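You operate a simulated robot arm through the tools that you are given. There is no shell and no other tool.

Carry out the task below with a simulated robot arm. There is one attempt and no reset: what you move stays moved.

TASK
Shut the small laminator down: block into the white tray, red lever up, heat to cold, power off.

The check looks at the end state, three seconds after you hand in, the way a careful person would. Anything else that was tipped, shoved, dropped, spilled or broken makes it a failure.

THE ROBOT
A 5-joint arm with a two-finger parallel gripper, fixed in place. Base frame: the origin is at the foot of the arm, x ahead of it, y to its left, z up; the work surface is at about z = 0. Units: m, rad, N and s.
With the tool pointing down near the work surface it reaches from about 0.26 to 0.6 m from the base axis. Its first joint turns from -1.152 to 1.152 rad. The tool tilts only in the upright plane through the base axis and itself; it spins freely about its own axis. Payload 1.57 kg.
Tool frame: the origin (TCP) lies between the finger pads and is the grasp point; the fingertips stand 0.03 m ahead of it; z points along the fingers, y is the line along which they close. Largest opening 0.08 m; finger width 0.017, thickness 0.012; the body of the gripper, 0.04 by 0.082 m, starts 0.08 m behind the TCP.
Orientation is that of the tool frame in the base frame, as [roll, pitch, yaw] about the fixed x, y, z axes, in that order (R = Rz(yaw) Ry(pitch) Rx(roll)). With the fingers straight down and closing along the base's y, the tool's x points along the base's -x, its y along +y and its z along -z.

THE INTERFACE
- The arm moves only by the tool servo_tool. Its argument "deltas" is a list of rows, each an object of numbers (a shift or turn left out is 0, a gripper value left out holds the last): "x", "y", "z": the shift along the tool's x, y, z in cm; "rx", "ry", "rz": the turn, a rotation vector about the tool's x, y, z in rad; "jaw": the opening, from 0 (shut) to 1 (fully open). In form: [{"x": .., "y": .., "z": .., "rx": .., "ry": .., "rz": .., "jaw": ..}, ...]. A call has 1 to 20 rows; each row is the pose to reach, as a shift and turn from the pose commanded when the call began, along the tool's axes at that moment. A row lasts 0.2 s, in which the tool goes at most 0.05 m and 0.15 rad; a call with a longer step from one row to the next is refused whole, and so is a gripper value outside its range. A pose out of reach is approached as far as the arm can. The call stops where the force on the tool passes 40 N (or 10 N more than at its start, if that is more) or the arm is blocked; 0.2 s more then pass. The fingers move at their own pace (about 0.153 m/s each) and stop on an object; they squeeze with about 33 N. The grip force told is the motor's: it shows also when the fingers shut on nothing. Time passes only in rows, and 0.2 s behind the last, so rows that repeat a pose let the fingers close. It gives the time, the measured TCP pose, the force on the tool (base axes), the opening and the grip force at its end, in the units of the frame above (readings bear some noise), with the torque about the TCP (base axes, N m) and any sound that the robot's microphone picked up.
- Cameras (640 x 400 px; columns grow to the right, rows downward): "scene" is fixed at [0.0139, 0.3978, 0.4924]; the picture's right is [-0.74, -0.67, 0.00], its down [-0.56, 0.62, -0.56] and it looks along [0.37, -0.41, -0.83] (base axes); focal length 214 px, centre (320, 200). "wrist" rides on the gripper at [0.072, -0.007, -0.122] in the tool frame; the picture's right is [0.09, 1.00, 0.00], its down [-0.84, 0.08, -0.54] and it looks along [-0.54, 0.05, 0.84] (tool axes); focal length 238 px, centre (320, 200). There is no depth. A picture from a camera that has moved, and an enlarged one, comes with that camera's place and axes in the base frame and with its lens. The place of the scene camera against the robot may be out by one fixed shift of up to 0.025 m in any direction.
- camera(camera): a new picture of that camera. The clock stands still meanwhile.
- zoom(camera, box): a new picture of the part [left, top, right, bottom] of that camera's present view, enlarged. The clock stands still meanwhile.
- job_done(): hands the job in; it is judged then, once.

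Places have to be worked out from the pictures, the camera data and where the tool is seen. Open the gripper and draw the arm clear of the work before you hand the job in, unless the task says otherwise.

The tools are called by a JSON object that holds its "fn" and its "kwargs". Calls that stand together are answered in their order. servo_tool: Moves the arm, as the interface text tells. Its arguments: {"type":"object","properties":{"deltas":{"type":"array","items":{"type":"object","properties":{"x":{"type":"number"},"y":{"type":"number"},"z":{"type":"number"},"rx":{"type":"number"},"ry":{"type":"number"},"rz":{"type":"number"},"jaw":{"type":"number"}}}}},"required":["deltas"]} The other tools are called the same way: camera (camera) takes a picture; zoom (camera, box) takes an enlarged picture of a part of a camera's view; job_done () hands the job in.

At the start:

```text
t: 0.0
tcp_pos: [0.3631, -0.0235, 0.3636]
tcp_rot: [3.141, -0.002, -3.141]
wrist_force: [0.4, -0.2, 0.2]
ft_torque: [-0.02, -0.01, 0.05]
finger_gap: 0.0798
gripper_force: 0.1
```

scene: 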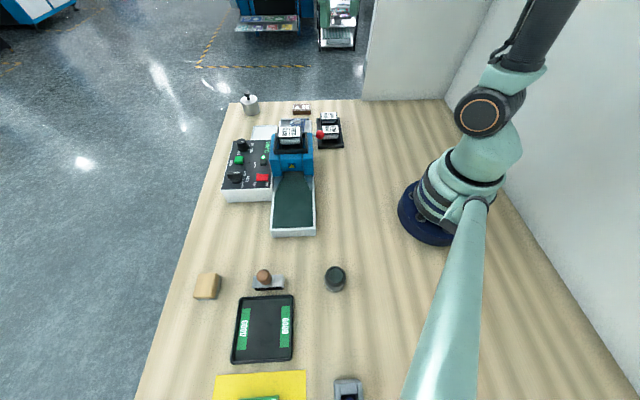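
wrist: 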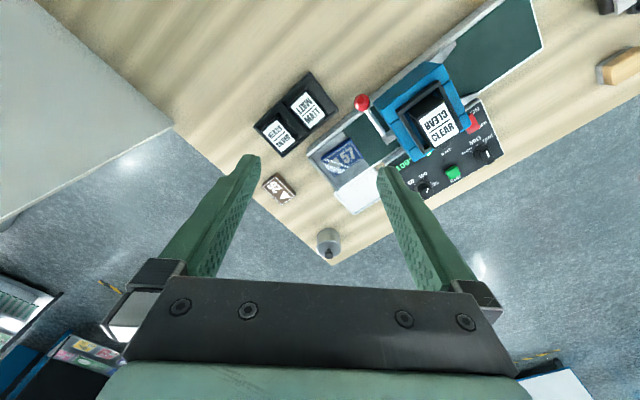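

I start by looking more closely at the machine, its panel and the surrounding items.

{"fn": "zoom", "kwargs": {"camera": "scene", "box": [210, 85, 370, 245]}}

{"fn": "zoom", "kwargs": {"camera": "wrist", "box": [240, 50, 560, 250]}}

{"fn": "zoom", "kwargs": {"camera": "scene", "box": [170, 250, 380, 400]}}

{"fn": "zoom", "kwargs": {"camera": "scene", "box": [215, 130, 285, 200]}}

```text
2.50 times, centred on (290, 165) of scene
camera zoom: at [0.0139, 0.3978, 0.4924], right [-0.74, -0.67, 0.0], down [-0.56, 0.62, -0.56], along [0.37, -0.41, -0.83], focal length 536 px, centre (395, 288)
```

zoom: 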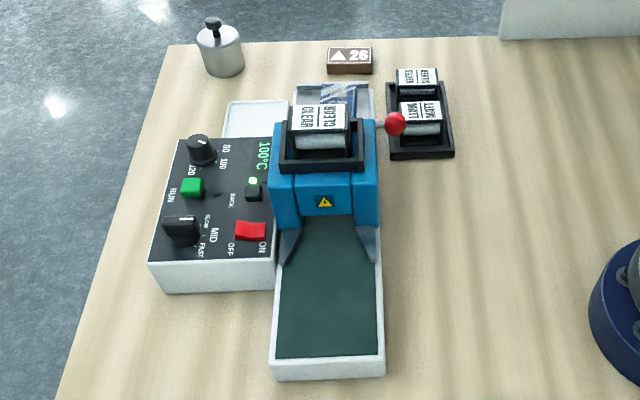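

```text
2.00 times, centred on (400, 150) of wrist
camera zoom: at [0.2907, -0.0305, 0.4881], right [-0.09, 1.0, 0.0], down [0.84, 0.08, 0.54], along [0.54, 0.05, -0.84], focal length 477 px, centre (160, 300)
```

zoom: 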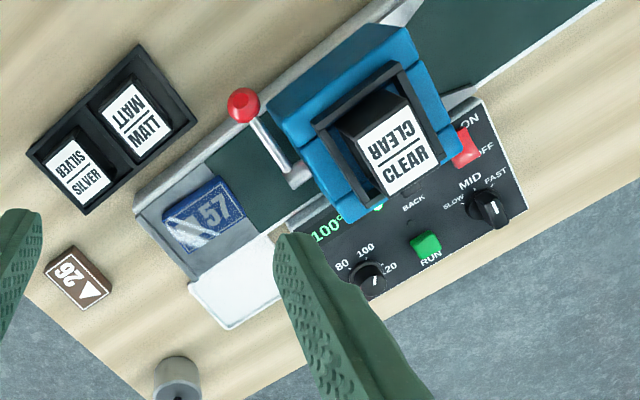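

```text
2.67 times, centred on (275, 325) of scene
camera zoom: at [0.0139, 0.3978, 0.4924], right [-0.74, -0.67, 0.0], down [-0.56, 0.62, -0.56], along [0.37, -0.41, -0.83], focal length 572 px, centre (440, -133)
```

zoom: 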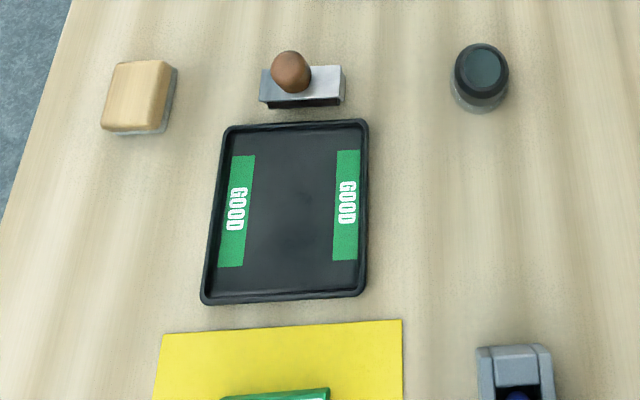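

```text
5.71 times, centred on (250, 165) of scene
camera zoom: at [0.0139, 0.3978, 0.4924], right [-0.74, -0.67, 0.0], down [-0.56, 0.62, -0.56], along [0.37, -0.41, -0.83], focal length 1226 px, centre (720, 400)
```

zoom: 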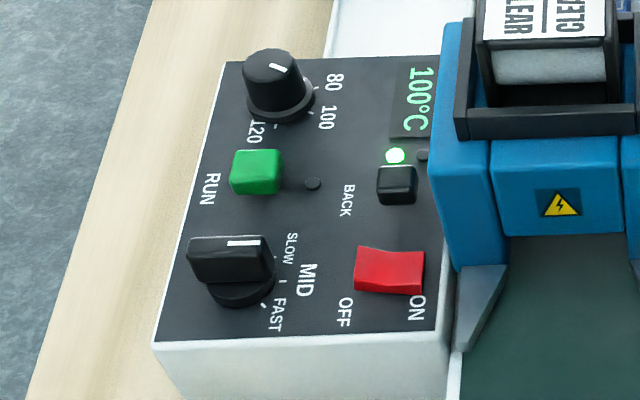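

The "57" blue plate sits in the grey outfeed of the laminator with a small white tray alongside. I move the tool left over the machine, staying high, for a better look at the panel and the blocks.

{"fn": "servo_tool", "kwargs": {"deltas": [{"y": 4}, {"y": 8}, {"y": 12}, {"x": 2, "y": 14}, {"x": 2, "y": 14}]}}

{"fn": "camera", "kwargs": {"camera": "wrist"}}

{"fn": "camera", "kwargs": {"camera": "scene"}}

```text
t: 1.2
tcp_pos: [0.3419, 0.1177, 0.3635]
tcp_rot: [-3.14, 0.001, -3.141]
wrist_force: [-0.6, 0.2, 0.0]
ft_torque: [0.0, -0.03, -0.01]
finger_gap: 0.0801
gripper_force: 0.1
```

```text
taken
camera wrist: at [0.2704, 0.11, 0.4881], right [-0.09, 1.0, 0.0], down [0.84, 0.08, 0.54], along [0.54, 0.05, -0.84], focal length 238 px, centre (320, 200)
```

wrist: 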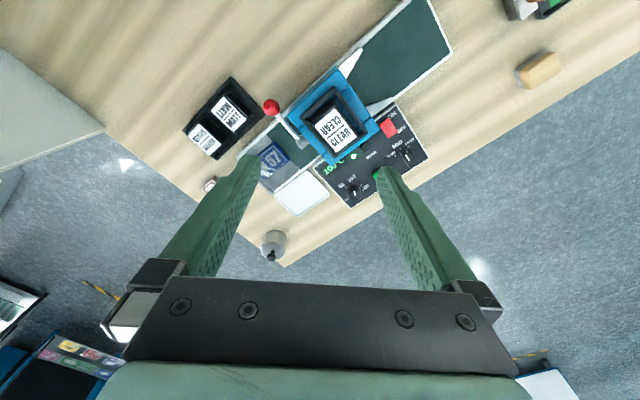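

```text
taken
```

scene: 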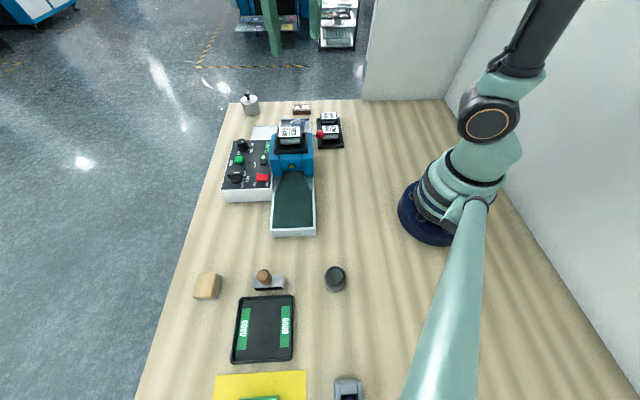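

{"fn": "zoom", "kwargs": {"camera": "wrist", "box": [170, 70, 330, 250]}}

{"fn": "zoom", "kwargs": {"camera": "wrist", "box": [300, 80, 440, 220]}}

{"fn": "zoom", "kwargs": {"camera": "scene", "box": [230, 90, 350, 160]}}

```text
2.22 times, centred on (250, 160) of wrist
camera zoom: at [0.2704, 0.11, 0.4881], right [-0.09, 1.0, 0.0], down [0.84, 0.08, 0.54], along [0.54, 0.05, -0.84], focal length 530 px, centre (476, 289)
```

zoom: 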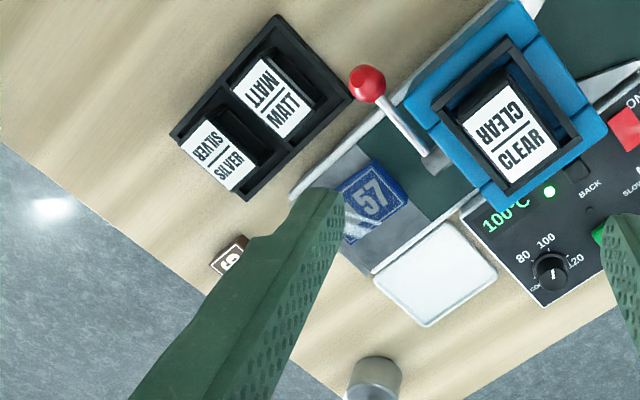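

```text
2.86 times, centred on (370, 150) of wrist
camera zoom: at [0.2704, 0.11, 0.4881], right [-0.09, 1.0, 0.0], down [0.84, 0.08, 0.54], along [0.54, 0.05, -0.84], focal length 681 px, centre (177, 343)
```

zoom: 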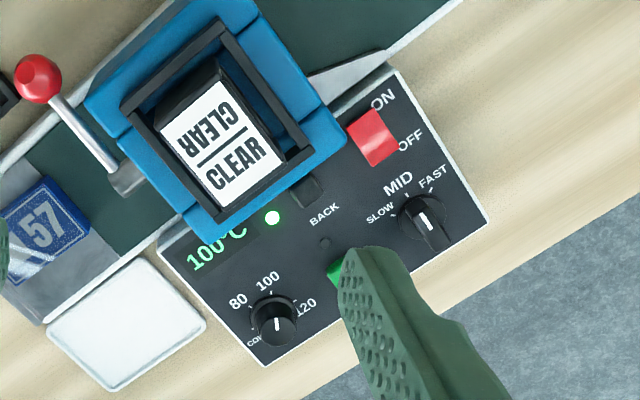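

```text
5.33 times, centred on (290, 125) of scene
camera zoom: at [0.0139, 0.3978, 0.4924], right [-0.74, -0.67, 0.0], down [-0.56, 0.62, -0.56], along [0.37, -0.41, -0.83], focal length 1144 px, centre (480, 600)
```

zoom: 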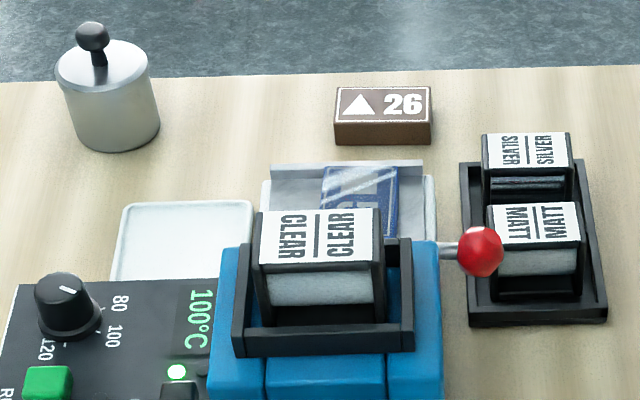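

The lever's ball comes out near (0.36, 0.04, 0.09) and its pivot behind the blue head; I need a clear view of how it moves. I swing the wrist camera to look across the machine from the lever side.

{"fn": "servo_tool", "kwargs": {"deltas": [{"x": -1, "y": -2, "z": 1, "rz": -0.14}, {"x": -2, "y": -4, "z": 2, "rz": -0.28}, {"x": -3, "y": -6, "z": 4, "rz": -0.42}, {"x": -4, "y": -8, "z": 6, "rz": -0.56}, {"x": -5, "y": -10, "z": 8, "rz": -0.7}, {"x": -6, "y": -12, "z": 10, "rz": -0.84}, {"x": -7, "y": -14, "z": 12, "rz": -0.98}, {"x": -8, "y": -14, "z": 13, "rz": -1.12}, {"x": -8, "y": -14, "z": 13, "rz": -1.26}, {"x": -8, "y": -14, "z": 13, "rz": -1.4}, {"x": -8, "y": -14, "z": 13, "rz": -1.54}]}}

{"fn": "camera", "kwargs": {"camera": "wrist"}}

{"fn": "camera", "kwargs": {"camera": "scene"}}

```text
t: 3.6
tcp_pos: [0.4222, -0.0237, 0.2361]
tcp_rot: [3.141, 0.0, -1.598]
wrist_force: [1.0, 0.2, 0.0]
ft_torque: [-0.02, -0.01, 0.01]
finger_gap: 0.0799
gripper_force: 0.0
```

```text
taken
camera wrist: at [0.4272, -0.0959, 0.3581], right [-1.0, -0.06, 0.0], down [-0.05, 0.84, 0.54], along [-0.03, 0.54, -0.84], focal length 238 px, centre (320, 200)
```

wrist: 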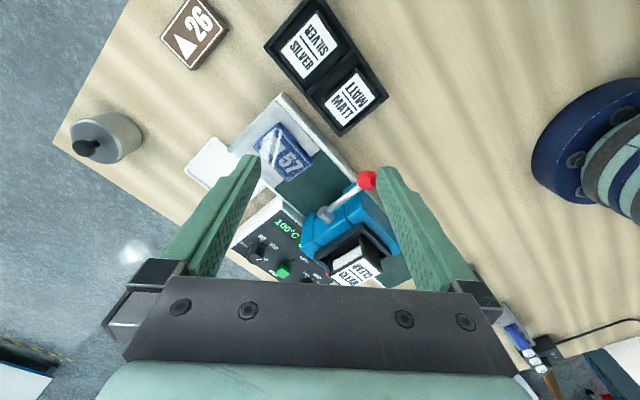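

```text
taken
```

scene: 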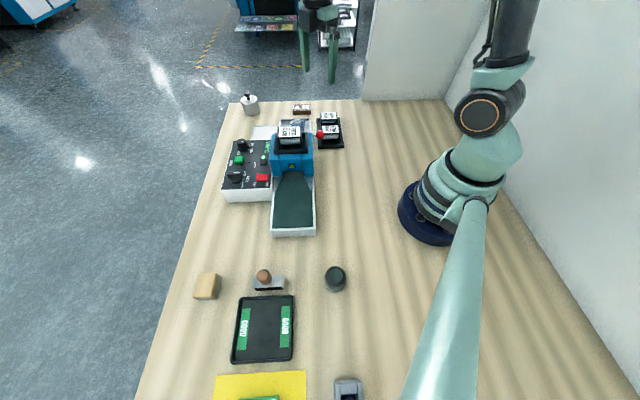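

{"fn": "zoom", "kwargs": {"camera": "wrist", "box": [220, 130, 420, 290]}}

{"fn": "zoom", "kwargs": {"camera": "wrist", "box": [150, 80, 350, 220]}}

```text
2.50 times, centred on (320, 210) of wrist
camera zoom: at [0.4272, -0.0959, 0.3581], right [-1.0, -0.06, 0.0], down [-0.05, 0.84, 0.54], along [-0.03, 0.54, -0.84], focal length 596 px, centre (320, 175)
```

zoom: 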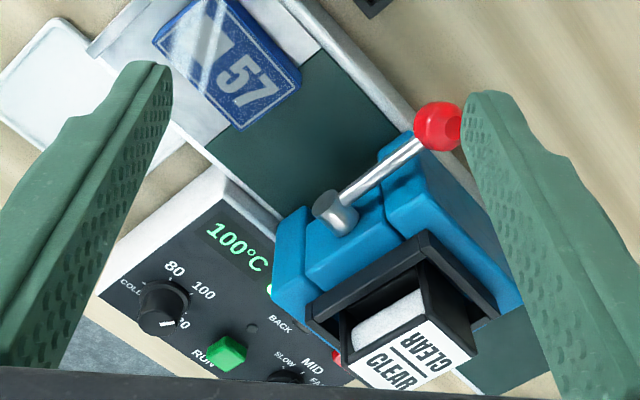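

```text
2.86 times, centred on (250, 150) of wrist
camera zoom: at [0.4272, -0.0959, 0.3581], right [-1.0, -0.06, 0.0], down [-0.05, 0.84, 0.54], along [-0.03, 0.54, -0.84], focal length 681 px, centre (520, 343)
```

zoom: 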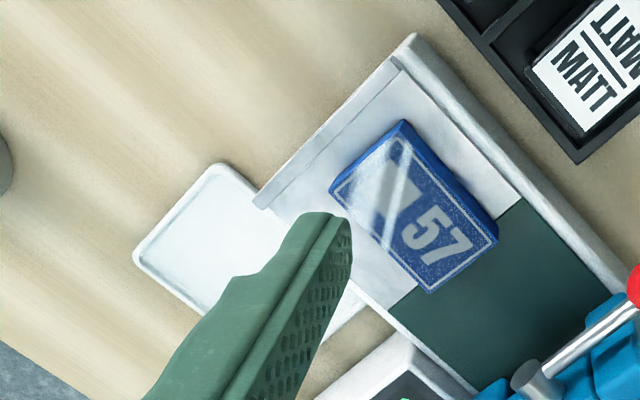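

Lever hub and ball triangulate to about (0.409, 0.096, 0.10) and (0.359, 0.042, 0.093): it lies horizontal and should swing upright. The blue "57" block's top is near (0.471, 0.031, 0.043). I hover above it with the fingers set to close across its short side.

{"fn": "servo_tool", "kwargs": {"deltas": [{"x": -1, "y": -1, "rz": -0.13}, {"x": -2, "y": -2, "z": 0, "rz": -0.26}, {"x": -3.5, "y": -3, "z": 1, "rz": -0.39}, {"x": -4.5, "y": -4, "z": 3, "rz": -0.52}, {"x": -5.6, "y": -4.75, "z": 5, "rz": -0.65}, {"x": -5.6, "y": -4.75, "z": 7, "rz": -0.79}, {"x": -5.6, "y": -4.75, "z": 7.5, "rz": -0.79}]}}

{"fn": "camera", "kwargs": {"camera": "wrist"}}

{"fn": "camera", "kwargs": {"camera": "scene"}}

```text
t: 5.2
tcp_pos: [0.4718, 0.0319, 0.158]
tcp_rot: [3.141, 0.001, -0.81]
wrist_force: [0.2, -0.5, 0.6]
ft_torque: [0.01, 0.01, 0.0]
finger_gap: 0.0798
gripper_force: 0.0
```

```text
taken
camera wrist: at [0.526, -0.0163, 0.283], right [-0.66, -0.75, 0.0], down [-0.63, 0.55, 0.54], along [-0.41, 0.36, -0.84], focal length 238 px, centre (320, 200)
```

wrist: 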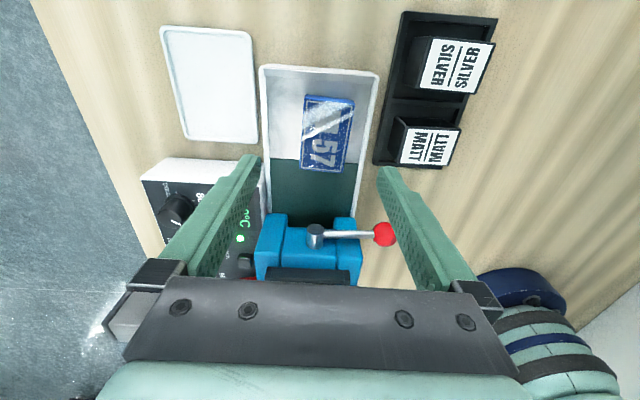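

```text
taken
```

scene: 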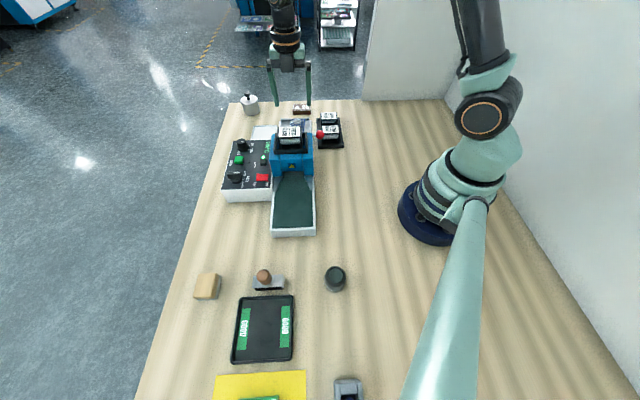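

{"fn": "zoom", "kwargs": {"camera": "wrist", "box": [150, 10, 410, 180]}}

{"fn": "zoom", "kwargs": {"camera": "wrist", "box": [240, 180, 420, 290]}}

{"fn": "zoom", "kwargs": {"camera": "scene", "box": [240, 80, 350, 160]}}

```text
2.35 times, centred on (280, 95) of wrist
camera zoom: at [0.526, -0.0163, 0.283], right [-0.66, -0.75, 0.0], down [-0.63, 0.55, 0.54], along [-0.41, 0.36, -0.84], focal length 561 px, centre (414, 447)
```

zoom: 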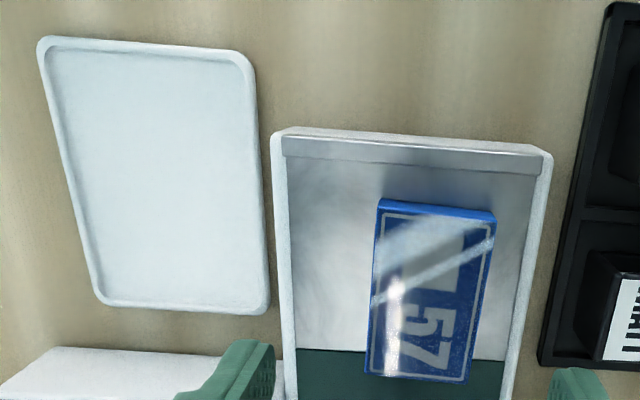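

```text
3.56 times, centred on (330, 235) of wrist
camera zoom: at [0.526, -0.0163, 0.283], right [-0.66, -0.75, 0.0], down [-0.63, 0.55, 0.54], along [-0.41, 0.36, -0.84], focal length 848 px, centre (284, 76)
```

zoom: 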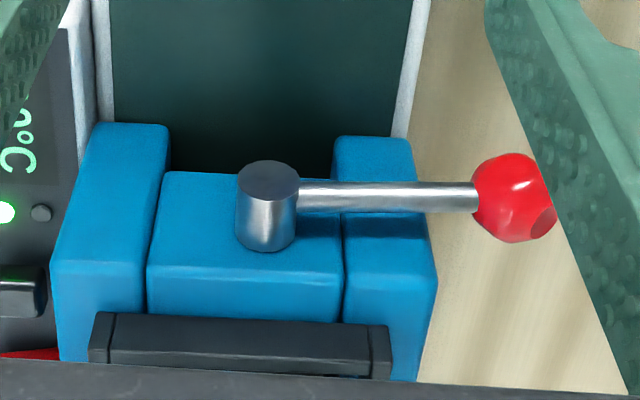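

```text
5.00 times, centred on (295, 120) of scene
camera zoom: at [0.0139, 0.3978, 0.4924], right [-0.74, -0.67, 0.0], down [-0.56, 0.62, -0.56], along [0.37, -0.41, -0.83], focal length 1072 px, centre (445, 600)
```

zoom: 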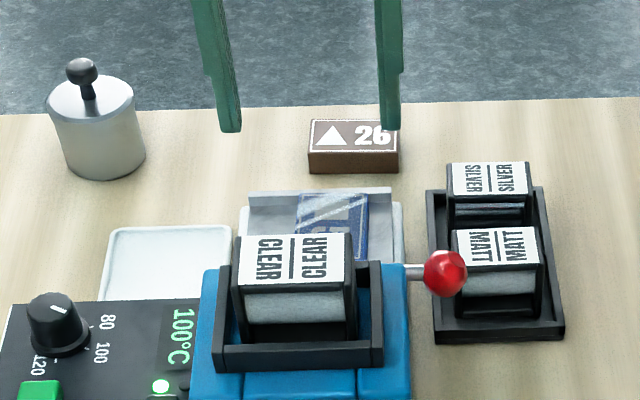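

The block measures about 7.5 × 4.7 cm, its centre 5 mm to the tool's +y, and my yaw matches its short side. The right rail is close, so I narrow the jaws to about 5.6 cm, shift, come partly down and check.

{"fn": "servo_tool", "kwargs": {"deltas": [{"x": -0.1, "y": 0.3, "z": 0, "jaw": 0.7}, {"x": -0.2, "y": 0.5, "z": 2, "jaw": 0.7}, {"x": -0.2, "y": 0.5, "z": 4, "jaw": 0.7}, {"x": -0.2, "y": 0.5, "z": 6, "jaw": 0.7}, {"x": -0.2, "y": 0.5, "z": 6.8, "jaw": 0.7}, {"x": -0.2, "y": 0.5, "z": 6.8, "jaw": 0.7}]}}

{"fn": "camera", "kwargs": {"camera": "wrist"}}

{"fn": "zoom", "kwargs": {"camera": "scene", "box": [240, 80, 350, 160]}}

```text
t: 6.6
tcp_pos: [0.467, 0.0291, 0.0918]
tcp_rot: [3.141, -0.001, -0.812]
wrist_force: [0.6, -0.1, 1.2]
ft_torque: [0.01, -0.01, 0.02]
finger_gap: 0.056
gripper_force: 0.2
```

```text
taken
camera wrist: at [0.5212, -0.0189, 0.2151], right [-0.66, -0.75, 0.0], down [-0.63, 0.55, 0.54], along [-0.41, 0.36, -0.84], focal length 238 px, centre (320, 200)
```

wrist: 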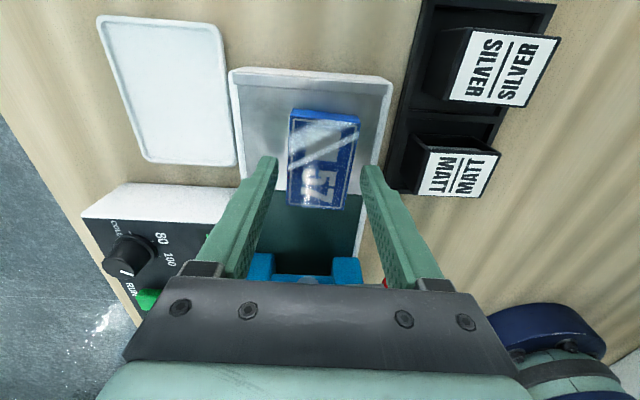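

```text
5.00 times, centred on (295, 120) of scene
camera zoom: at [0.0139, 0.3978, 0.4924], right [-0.74, -0.67, 0.0], down [-0.56, 0.62, -0.56], along [0.37, -0.41, -0.83], focal length 1072 px, centre (445, 600)
```

zoom: 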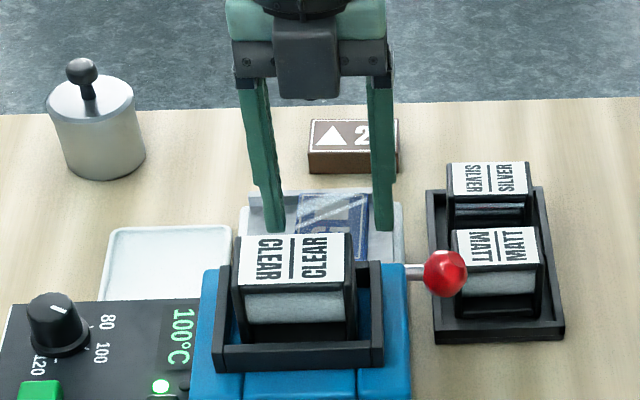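

The jaws straddle the block and are centred on it. I go down to tip height ~0.036 m and close.

{"fn": "servo_tool", "kwargs": {"deltas": [{"z": 1, "jaw": 0.7}, {"z": 2, "jaw": 0.7}, {"z": 2.6, "jaw": 0.7}, {"z": 2.6, "jaw": 0.7}]}}

{"fn": "camera", "kwargs": {"camera": "wrist"}}

```text
t: 7.3
tcp_pos: [0.4676, 0.0295, 0.0753]
tcp_rot: [3.141, 0.001, -0.813]
wrist_force: [-1.7, 2.2, 5.1]
ft_torque: [0.12, -0.05, 0.07]
finger_gap: 0.0555
gripper_force: 0.1
stopped in row 3: the force on the tool passed its limit at 55 N (the readings are from after the stop); the commanded pose is now the measured one
```

```text
taken
camera wrist: at [0.5216, -0.0187, 0.1983], right [-0.66, -0.75, 0.0], down [-0.63, 0.55, 0.54], along [-0.41, 0.36, -0.84], focal length 238 px, centre (320, 200)
```

wrist: 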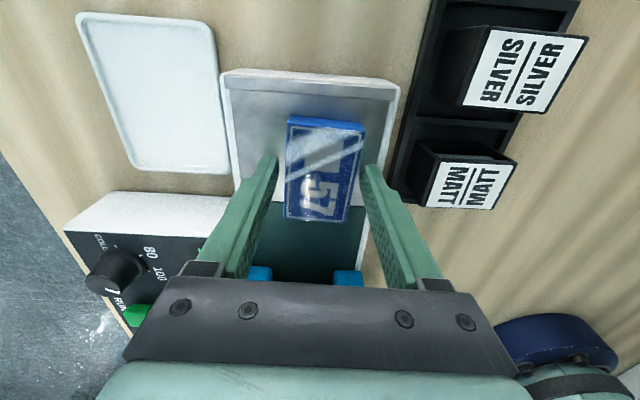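

Contact came earlier than expected, at tip height 0.045 m. I look at what the fingertip met.

{"fn": "zoom", "kwargs": {"camera": "wrist", "box": [220, 60, 420, 260]}}

{"fn": "zoom", "kwargs": {"camera": "scene", "box": [260, 100, 340, 160]}}

```text
2.00 times, centred on (320, 160) of wrist
camera zoom: at [0.5216, -0.0187, 0.1983], right [-0.66, -0.75, 0.0], down [-0.63, 0.55, 0.54], along [-0.41, 0.36, -0.84], focal length 477 px, centre (320, 280)
```

zoom: 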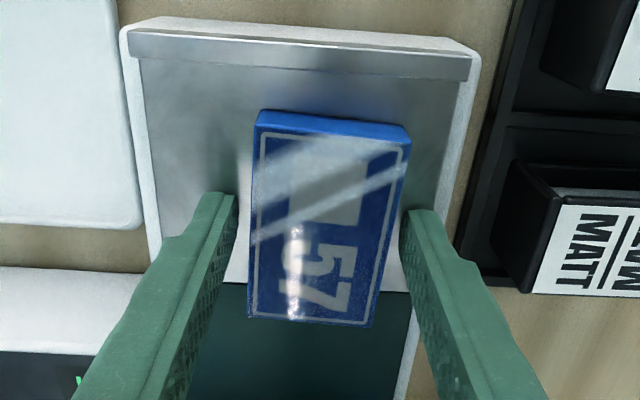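

```text
6.67 times, centred on (300, 130) of scene
camera zoom: at [0.0139, 0.3978, 0.4924], right [-0.74, -0.67, 0.0], down [-0.56, 0.62, -0.56], along [0.37, -0.41, -0.83], focal length 1430 px, centre (453, 667)
```

zoom: 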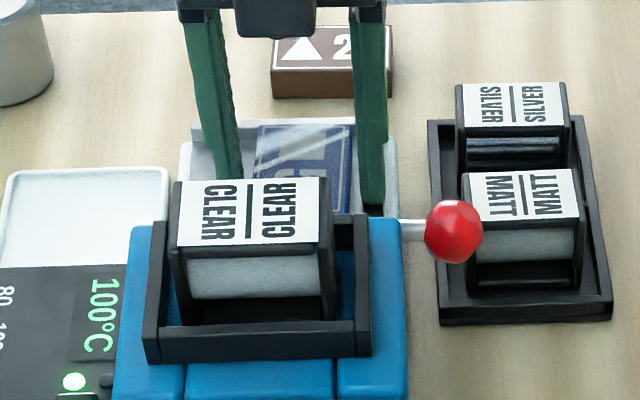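

Both tips appear to be resting on the metal outfeed plate itself (plate at about z 0.045), not on the rail. I back off 2 mm and close on the block.

{"fn": "servo_tool", "kwargs": {"deltas": [{"z": -0.25, "jaw": 0.7}, {"z": -0.25, "jaw": 0.5}, {"z": -0.25, "jaw": 0.4}, {"z": -0.25, "jaw": 0.3}, {"z": -0.25, "jaw": 0.3}]}}

{"fn": "camera", "kwargs": {"camera": "wrist"}}

```text
t: 8.5
tcp_pos: [0.4664, 0.0291, 0.0771]
tcp_rot: [3.14, 0.002, -0.812]
wrist_force: [0.4, -0.7, 0.2]
ft_torque: [-0.02, 0.0, 0.0]
finger_gap: 0.0438
gripper_force: 33.2
```

```text
taken
camera wrist: at [0.5214, -0.0189, 0.2007], right [-0.66, -0.75, 0.0], down [-0.63, 0.55, 0.54], along [-0.41, 0.36, -0.84], focal length 238 px, centre (320, 200)
```

wrist: 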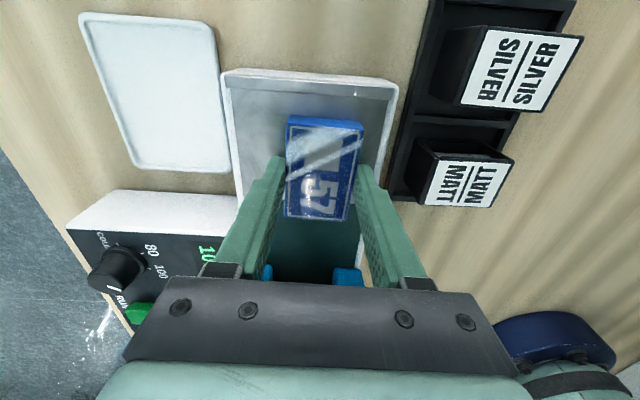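

The block is gripped at 4.4 cm width with 33 N. I lift it straight up and carry it across to above the white tray (centre about (0.570, 0.095)), keeping its yaw, which matches the tray.

{"fn": "servo_tool", "kwargs": {"deltas": [{"z": -1.5}, {"z": -3.5}, {"z": -6}, {"z": -7}, {"x": 0.5, "y": -3, "z": -7}, {"x": 1, "y": -6, "z": -7}, {"x": 1.5, "y": -9, "z": -7}, {"x": 2, "y": -12, "z": -7}, {"x": 2, "y": -12, "z": -5}, {"x": 2, "y": -12, "z": -3}, {"x": 2, "y": -12, "z": -3}]}}

{"fn": "camera", "kwargs": {"camera": "wrist"}}

{"fn": "zoom", "kwargs": {"camera": "scene", "box": [220, 70, 350, 160]}}

```text
t: 10.9
tcp_pos: [0.5674, 0.0955, 0.1073]
tcp_rot: [3.141, 0.0, -0.811]
wrist_force: [-0.3, 0.6, 0.4]
ft_torque: [0.02, 0.04, 0.0]
finger_gap: 0.024
gripper_force: 0.2
```

```text
taken
camera wrist: at [0.6226, 0.0493, 0.2306], right [-0.66, -0.75, 0.0], down [-0.63, 0.55, 0.54], along [-0.41, 0.36, -0.84], focal length 238 px, centre (320, 200)
```

wrist: 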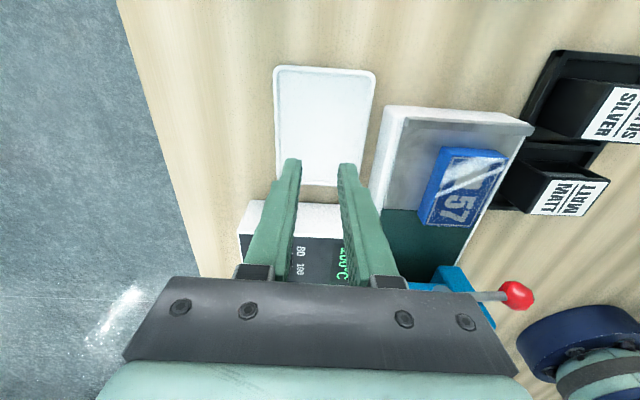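

```text
4.44 times, centred on (285, 115) of scene
camera zoom: at [0.0139, 0.3978, 0.4924], right [-0.74, -0.67, 0.0], down [-0.56, 0.62, -0.56], along [0.37, -0.41, -0.83], focal length 953 px, centre (476, 578)
```

zoom: 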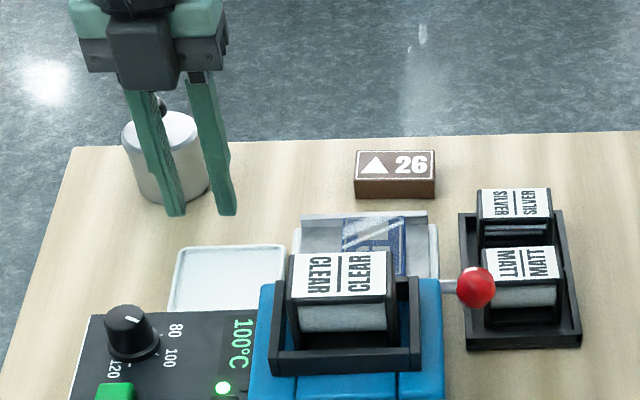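

The grip slipped on lifting: the block is still on the outfeed plate and the jaws came up empty. My height estimate for the block was off, so I measure again from this side.

{"fn": "zoom", "kwargs": {"camera": "wrist", "box": [360, 80, 560, 280]}}

{"fn": "zoom", "kwargs": {"camera": "scene", "box": [270, 105, 330, 150]}}

```text
2.00 times, centred on (460, 180) of wrist
camera zoom: at [0.6226, 0.0493, 0.2306], right [-0.66, -0.75, 0.0], down [-0.63, 0.55, 0.54], along [-0.41, 0.36, -0.84], focal length 477 px, centre (40, 240)
```

zoom: 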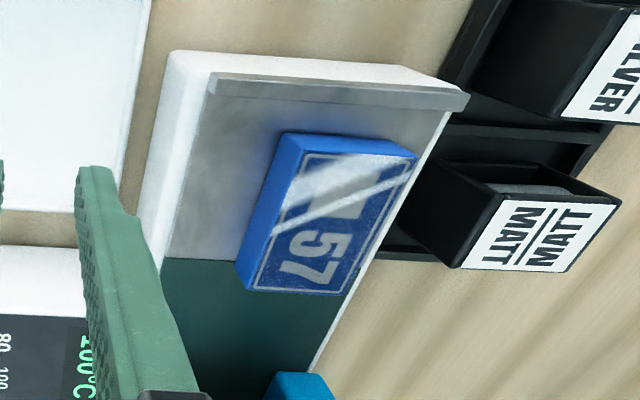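

```text
8.89 times, centred on (300, 128) of scene
camera zoom: at [0.0139, 0.3978, 0.4924], right [-0.74, -0.67, 0.0], down [-0.56, 0.62, -0.56], along [0.37, -0.41, -0.83], focal length 1906 px, centre (498, 844)
```

zoom: 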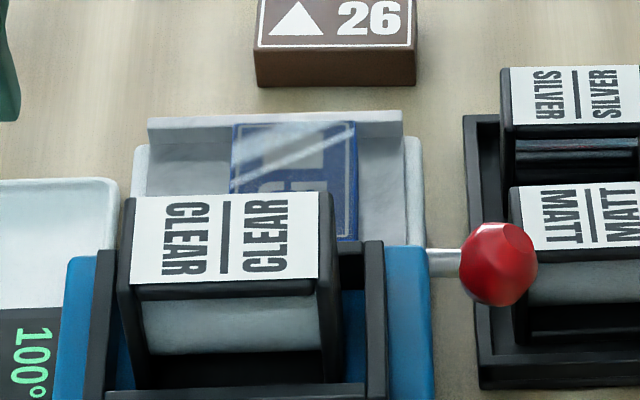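

The plate really is at z≈0.045 and the block top at ≈0.060 (4.4 cm wide), so the grip had decent overlap but slipped on the lift, leaving the block turned about 2–3°. I go back over it, matching its new yaw (-0.775), with the jaws at 5.6 cm.

{"fn": "servo_tool", "kwargs": {"deltas": [{"z": -2, "jaw": 0.3}, {"z": -4, "jaw": 0.3}, {"x": -0.5, "y": 3, "z": -4, "jaw": 0.7}, {"x": -1, "y": 6, "z": -4, "jaw": 0.7, "rz": -0.01}, {"x": -1.5, "y": 9, "z": -4, "jaw": 0.7, "rz": -0.02}, {"x": -2.2, "y": 12.2, "z": -4, "jaw": 0.7, "rz": -0.036}, {"x": -2.2, "y": 12.2, "z": -1, "jaw": 0.7, "rz": -0.036}, {"x": -2.2, "y": 12.2, "z": 0.8, "jaw": 0.7, "rz": -0.036}, {"x": -2.2, "y": 12.2, "z": 0.8, "jaw": 0.7, "rz": -0.036}]}}

{"fn": "camera", "kwargs": {"camera": "wrist"}}

{"fn": "zoom", "kwargs": {"camera": "wrist", "box": [220, 60, 420, 260]}}

```text
t: 12.9
tcp_pos: [0.4654, 0.0283, 0.098]
tcp_rot: [3.14, 0.003, -0.774]
wrist_force: [0.0, 0.5, -0.5]
ft_torque: [-0.02, 0.0, -0.01]
finger_gap: 0.0559
gripper_force: 0.1
```

```text
taken
camera wrist: at [0.521, -0.0168, 0.2217], right [-0.63, -0.78, 0.0], down [-0.65, 0.53, 0.54], along [-0.42, 0.34, -0.84], focal length 238 px, centre (320, 200)
```

wrist: 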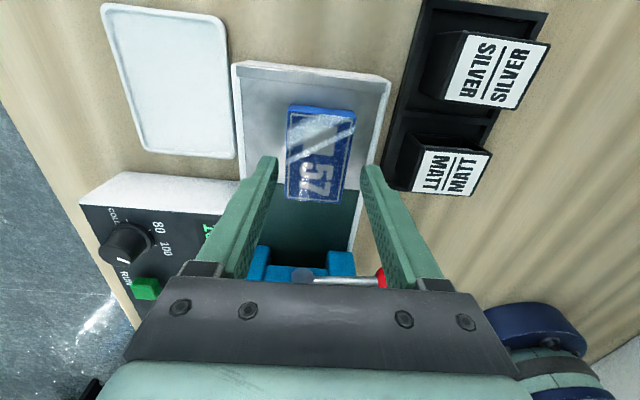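

```text
2.00 times, centred on (320, 160) of wrist
camera zoom: at [0.521, -0.0168, 0.2217], right [-0.63, -0.78, 0.0], down [-0.65, 0.53, 0.54], along [-0.42, 0.34, -0.84], focal length 477 px, centre (320, 280)
```

zoom: 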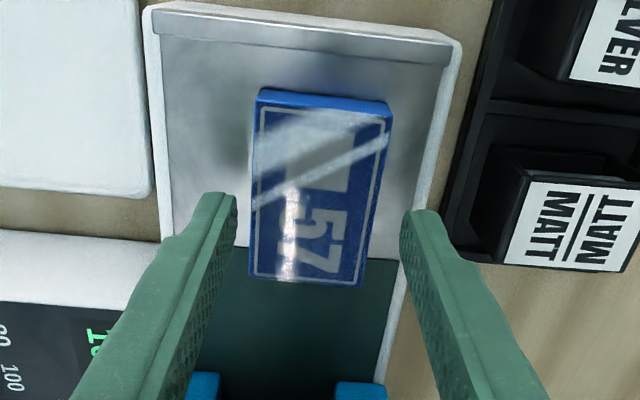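

The block is laterally centred but its middle lies about 6 mm further toward the exit than my TCP. I shift +x 0.6 cm, go down so the tips stop just above the plate, close, then lift only a few millimetres to test.

{"fn": "servo_tool", "kwargs": {"deltas": [{"x": 0.6, "z": 0.5, "jaw": 0.7}, {"x": 0.6, "z": 1.2, "jaw": 0.7}, {"x": 0.6, "z": 1.8, "jaw": 0.7}, {"x": 0.6, "z": 2.1, "jaw": 0.7}, {"x": 0.6, "z": 2.1, "jaw": 0.5}, {"x": 0.6, "z": 2.1, "jaw": 0.2}, {"x": 0.6, "z": 2.1, "jaw": 0}, {"x": 0.6, "z": 2.1, "jaw": 0}, {"x": 0.6, "z": 2.1, "jaw": 0}]}}

{"fn": "zoom", "kwargs": {"camera": "wrist", "box": [220, 60, 420, 260]}}

```text
t: 14.9
tcp_pos: [0.469, 0.0251, 0.0775]
tcp_rot: [3.14, 0.002, -0.779]
wrist_force: [0.6, 1.0, 2.1]
ft_torque: [0.09, -0.03, -0.01]
finger_gap: 0.0437
gripper_force: 33.0
```

```text
2.00 times, centred on (320, 160) of wrist
camera zoom: at [0.525, -0.0209, 0.2012], right [-0.63, -0.78, 0.0], down [-0.65, 0.53, 0.54], along [-0.42, 0.34, -0.84], focal length 477 px, centre (320, 280)
```

zoom: 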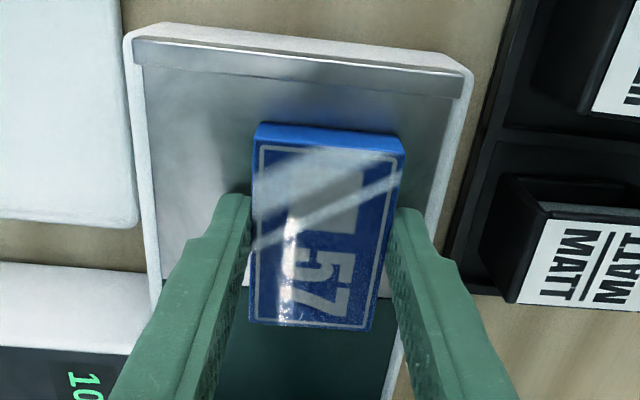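

Gripped again at 4.4 cm. I lift slowly by 1.5 cm and check whether the block comes along.

{"fn": "servo_tool", "kwargs": {"deltas": [{"z": -0.2, "jaw": 0}, {"z": -0.4, "jaw": 0}, {"z": -0.6, "jaw": 0}, {"z": -0.6, "jaw": 0}]}}

{"fn": "zoom", "kwargs": {"camera": "wrist", "box": [220, 60, 420, 260]}}

{"fn": "zoom", "kwargs": {"camera": "scene", "box": [260, 90, 340, 150]}}

```text
t: 15.9
tcp_pos: [0.4687, 0.0253, 0.0848]
tcp_rot: [3.14, 0.003, -0.776]
wrist_force: [0.1, -0.4, -0.1]
ft_torque: [-0.04, 0.02, 0.02]
finger_gap: 0.0439
gripper_force: 32.9
```

```text
2.00 times, centred on (320, 160) of wrist
camera zoom: at [0.5248, -0.021, 0.2076], right [-0.63, -0.78, 0.0], down [-0.65, 0.53, 0.54], along [-0.42, 0.34, -0.84], focal length 477 px, centre (320, 280)
```

zoom: 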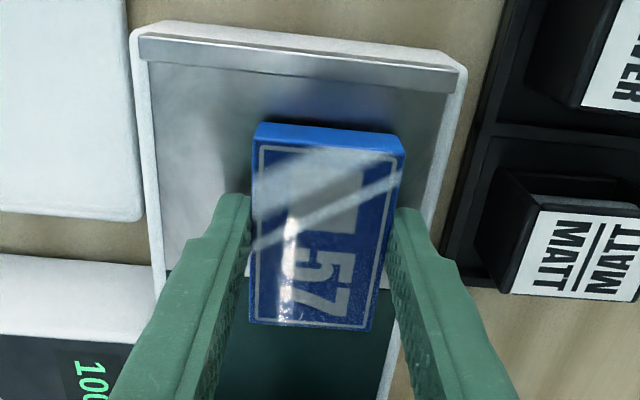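

```text
6.67 times, centred on (300, 120) of scene
camera zoom: at [0.0139, 0.3978, 0.4924], right [-0.74, -0.67, 0.0], down [-0.56, 0.62, -0.56], along [0.37, -0.41, -0.83], focal length 1430 px, centre (453, 733)
```

zoom: 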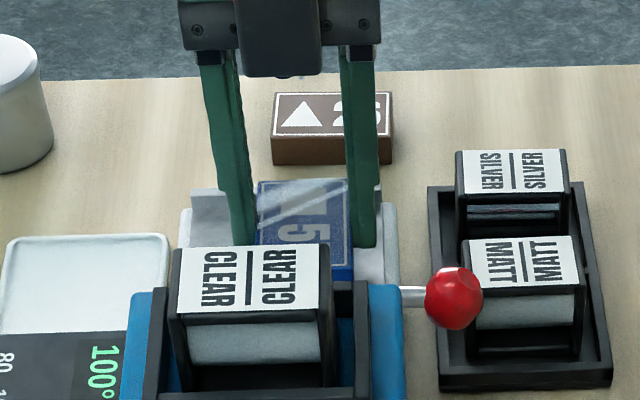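

The block is coming along this time. I lift slowly another 4 cm and check again.

{"fn": "servo_tool", "kwargs": {"deltas": [{"z": -0.3, "jaw": 0}, {"z": -0.6, "jaw": 0}, {"z": -1.0, "jaw": 0}, {"z": -1.4, "jaw": 0}, {"z": -1.8, "jaw": 0}, {"z": -2.2, "jaw": 0}, {"z": -2.6, "jaw": 0}, {"z": -3.0, "jaw": 0}, {"z": -3.3, "jaw": 0}, {"z": -3.5, "jaw": 0}, {"z": -3.5, "jaw": 0}]}}

{"fn": "zoom", "kwargs": {"camera": "wrist", "box": [220, 60, 420, 260]}}

```text
t: 18.3
tcp_pos: [0.469, 0.0255, 0.1197]
tcp_rot: [3.139, 0.0, -0.777]
wrist_force: [-0.7, 0.5, 0.5]
ft_torque: [0.01, 0.02, -0.06]
finger_gap: 0.0438
gripper_force: 33.6
```

```text
2.00 times, centred on (320, 160) of wrist
camera zoom: at [0.525, -0.0209, 0.2422], right [-0.63, -0.78, 0.0], down [-0.65, 0.53, 0.54], along [-0.42, 0.34, -0.84], focal length 477 px, centre (320, 280)
```

zoom: 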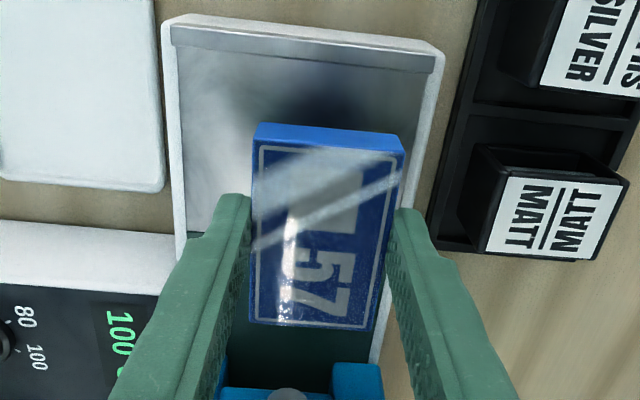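

Holding well. I carry it slowly sideways to above the tray centre.

{"fn": "servo_tool", "kwargs": {"deltas": [{"x": 0.1, "y": -0.5, "z": 0, "jaw": 0}, {"x": 0.2, "y": -1.2, "z": 0, "jaw": 0}, {"x": 0.4, "y": -2.2, "z": 0, "jaw": 0}, {"x": 0.6, "y": -3.2, "jaw": 0}, {"x": 0.8, "y": -4.2, "jaw": 0}, {"x": 1.0, "y": -5.2, "jaw": 0}, {"x": 1.2, "y": -6.2, "jaw": 0}, {"x": 1.4, "y": -7.2, "jaw": 0}, {"x": 1.6, "y": -8.2, "jaw": 0}, {"x": 1.8, "y": -9.2, "jaw": 0}, {"x": 2.0, "y": -10.2, "jaw": 0}, {"x": 2.2, "y": -11.0, "jaw": 0}, {"x": 2.3, "y": -11.6, "jaw": 0}, {"x": 2.35, "y": -11.9, "jaw": 0}, {"x": 2.35, "y": -11.9, "jaw": 0}]}}

{"fn": "camera", "kwargs": {"camera": "wrist"}}

{"fn": "zoom", "kwargs": {"camera": "scene", "box": [220, 70, 350, 160]}}

```text
t: 21.5
tcp_pos: [0.5691, 0.0938, 0.1201]
tcp_rot: [3.139, 0.001, -0.777]
wrist_force: [-0.1, 0.3, 0.0]
ft_torque: [0.0, -0.03, 0.0]
finger_gap: 0.0442
gripper_force: 33.0
```

```text
taken
camera wrist: at [0.6248, 0.0476, 0.2422], right [-0.63, -0.78, 0.0], down [-0.65, 0.53, 0.54], along [-0.42, 0.34, -0.84], focal length 238 px, centre (320, 200)
```

wrist: 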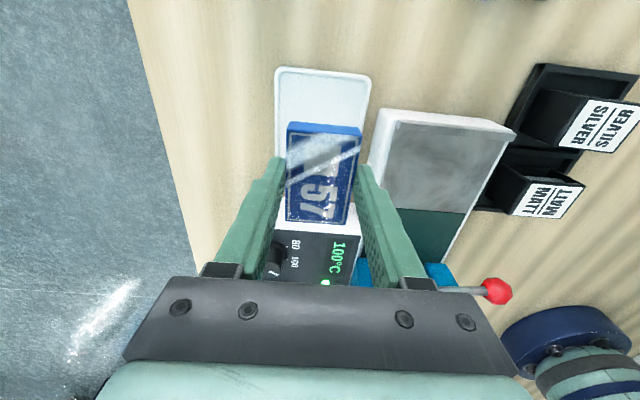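

```text
4.44 times, centred on (285, 115) of scene
camera zoom: at [0.0139, 0.3978, 0.4924], right [-0.74, -0.67, 0.0], down [-0.56, 0.62, -0.56], along [0.37, -0.41, -0.83], focal length 953 px, centre (476, 578)
```

zoom: 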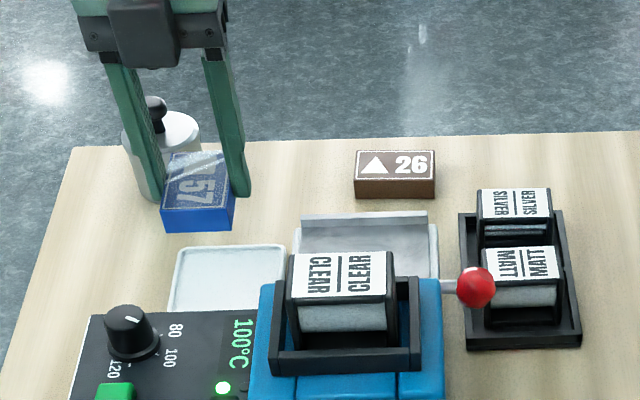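

The block is centred above the tray. I lower it slowly to just above the tray floor.

{"fn": "servo_tool", "kwargs": {"deltas": [{"z": 0.5, "jaw": 0}, {"z": 1.2, "jaw": 0}, {"z": 2, "jaw": 0}, {"z": 2.8, "jaw": 0}, {"z": 3.6, "jaw": 0}, {"z": 4.4, "jaw": 0}, {"z": 5.2, "jaw": 0}, {"z": 6, "jaw": 0}, {"z": 6.6, "jaw": 0}, {"z": 7, "jaw": 0}, {"z": 7.2, "jaw": 0}, {"z": 7.2, "jaw": 0}]}}

{"fn": "zoom", "kwargs": {"camera": "wrist", "box": [220, 60, 420, 260]}}

{"fn": "zoom", "kwargs": {"camera": "scene", "box": [230, 90, 310, 150]}}

```text
t: 24.1
tcp_pos: [0.5683, 0.0937, 0.0464]
tcp_rot: [3.14, 0.0, -0.776]
wrist_force: [0.8, 0.4, -0.7]
ft_torque: [0.02, 0.0, 0.03]
finger_gap: 0.0441
gripper_force: 33.2
```

```text
2.00 times, centred on (320, 160) of wrist
camera zoom: at [0.6247, 0.0474, 0.1701], right [-0.63, -0.78, 0.0], down [-0.65, 0.53, 0.54], along [-0.42, 0.34, -0.84], focal length 477 px, centre (320, 280)
```

zoom: 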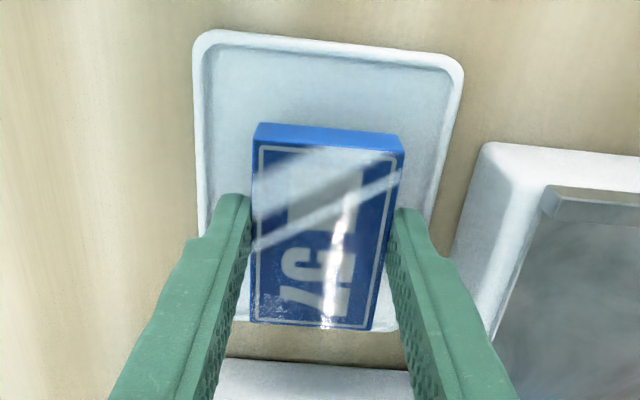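

```text
6.67 times, centred on (270, 120) of scene
camera zoom: at [0.0139, 0.3978, 0.4924], right [-0.74, -0.67, 0.0], down [-0.56, 0.62, -0.56], along [0.37, -0.41, -0.83], focal length 1430 px, centre (653, 733)
```

zoom: 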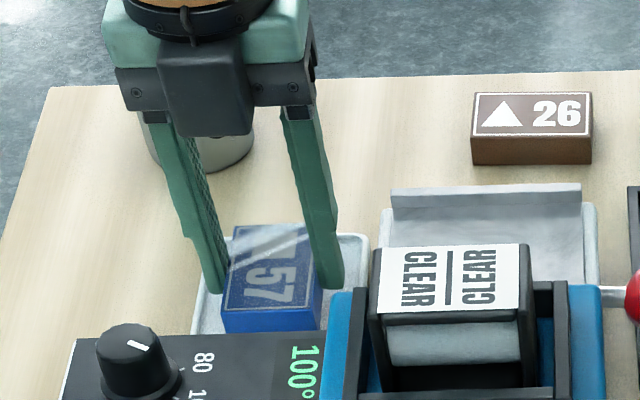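

The block sits a bit toward the near end of the tray, so I shift it 5 mm toward the far end and lower the last centimetre gently, watching the force.

{"fn": "servo_tool", "kwargs": {"deltas": [{"x": 0.25, "z": 0, "jaw": 0}, {"x": 0.5, "z": 0.2, "jaw": 0}, {"x": 0.5, "z": 0.4, "jaw": 0}, {"x": 0.5, "z": 0.6, "jaw": 0}, {"x": 0.5, "z": 0.75, "jaw": 0}, {"x": 0.5, "z": 0.85, "jaw": 0}, {"x": 0.5, "z": 0.85, "jaw": 0}]}}

{"fn": "zoom", "kwargs": {"camera": "wrist", "box": [220, 60, 420, 260]}}

{"fn": "zoom", "kwargs": {"camera": "scene", "box": [230, 90, 310, 150]}}

```text
t: 25.7
tcp_pos: [0.5721, 0.0897, 0.0393]
tcp_rot: [3.139, 0.0, -0.776]
wrist_force: [-0.8, -0.3, -0.4]
ft_torque: [0.02, 0.01, 0.0]
finger_gap: 0.0439
gripper_force: 33.3
```

```text
2.00 times, centred on (320, 160) of wrist
camera zoom: at [0.6283, 0.044, 0.1616], right [-0.63, -0.78, 0.0], down [-0.65, 0.53, 0.54], along [-0.42, 0.34, -0.84], focal length 477 px, centre (320, 280)
```

zoom: 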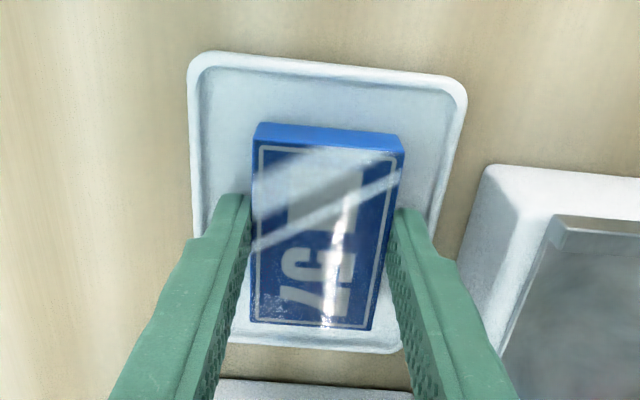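

```text
6.67 times, centred on (270, 120) of scene
camera zoom: at [0.0139, 0.3978, 0.4924], right [-0.74, -0.67, 0.0], down [-0.56, 0.62, -0.56], along [0.37, -0.41, -0.83], focal length 1430 px, centre (653, 733)
```

zoom: 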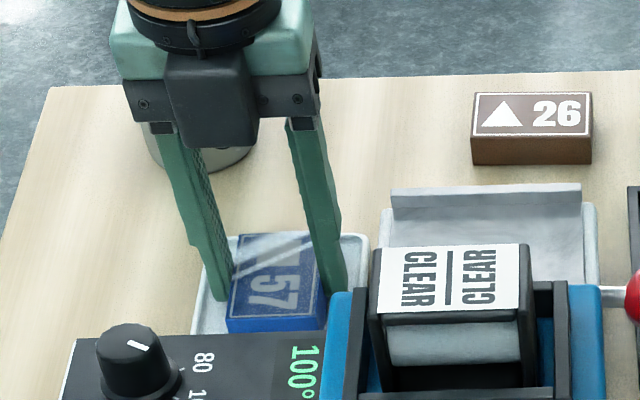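

Well inside the tray now. I lower a few more millimetres in small steps.

{"fn": "servo_tool", "kwargs": {"deltas": [{"z": 0.1, "jaw": 0}, {"z": 0.2, "jaw": 0}, {"z": 0.3, "jaw": 0}, {"z": 0.3, "jaw": 0}]}}

```text
t: 26.7
tcp_pos: [0.5726, 0.0907, 0.0367]
tcp_rot: [3.141, -0.001, -0.775]
wrist_force: [-5.6, -0.7, 20.9]
ft_torque: [0.18, 0.45, 0.02]
finger_gap: 0.0438
gripper_force: 33.2
```

Contact (21 N): the block is on the tray floor. I ease off 1 mm and open the jaws only slightly, so they don't hit the rim, then rise.

{"fn": "servo_tool", "kwargs": {"deltas": [{"z": -0.1, "jaw": 0.3}, {"z": -0.15, "jaw": 0.62}, {"z": -0.15, "jaw": 0.62}, {"z": -0.15, "jaw": 0.62}, {"z": -0.6, "jaw": 0.62}, {"z": -1.5, "jaw": 0.62}, {"z": -3, "jaw": 0.62}, {"z": -6, "jaw": 0.62}, {"z": -9, "jaw": 0.62}, {"z": -12, "jaw": 0.62}, {"z": -14, "jaw": 0.62}]}}

{"fn": "camera", "kwargs": {"camera": "wrist"}}

{"fn": "zoom", "kwargs": {"camera": "scene", "box": [210, 85, 370, 185]}}

```text
t: 29.1
tcp_pos: [0.5723, 0.0907, 0.1755]
tcp_rot: [3.141, 0.0, -0.777]
wrist_force: [-0.3, -0.2, -0.9]
ft_torque: [0.01, -0.01, 0.01]
finger_gap: 0.0494
gripper_force: 0.0
```

```text
taken
camera wrist: at [0.629, 0.0441, 0.2992], right [-0.63, -0.78, 0.0], down [-0.65, 0.53, 0.54], along [-0.42, 0.34, -0.84], focal length 238 px, centre (320, 200)
```

wrist: 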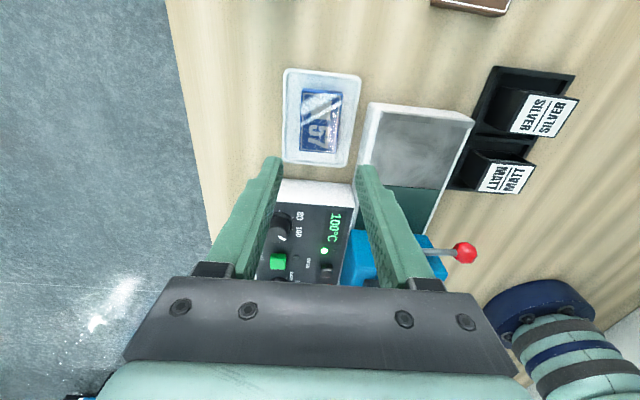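

```text
4.00 times, centred on (290, 135) of scene
camera zoom: at [0.0139, 0.3978, 0.4924], right [-0.74, -0.67, 0.0], down [-0.56, 0.62, -0.56], along [0.37, -0.41, -0.83], focal length 858 px, centre (440, 460)
```

zoom: 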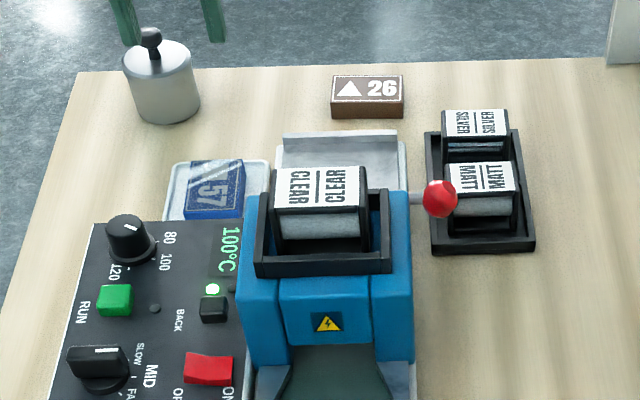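

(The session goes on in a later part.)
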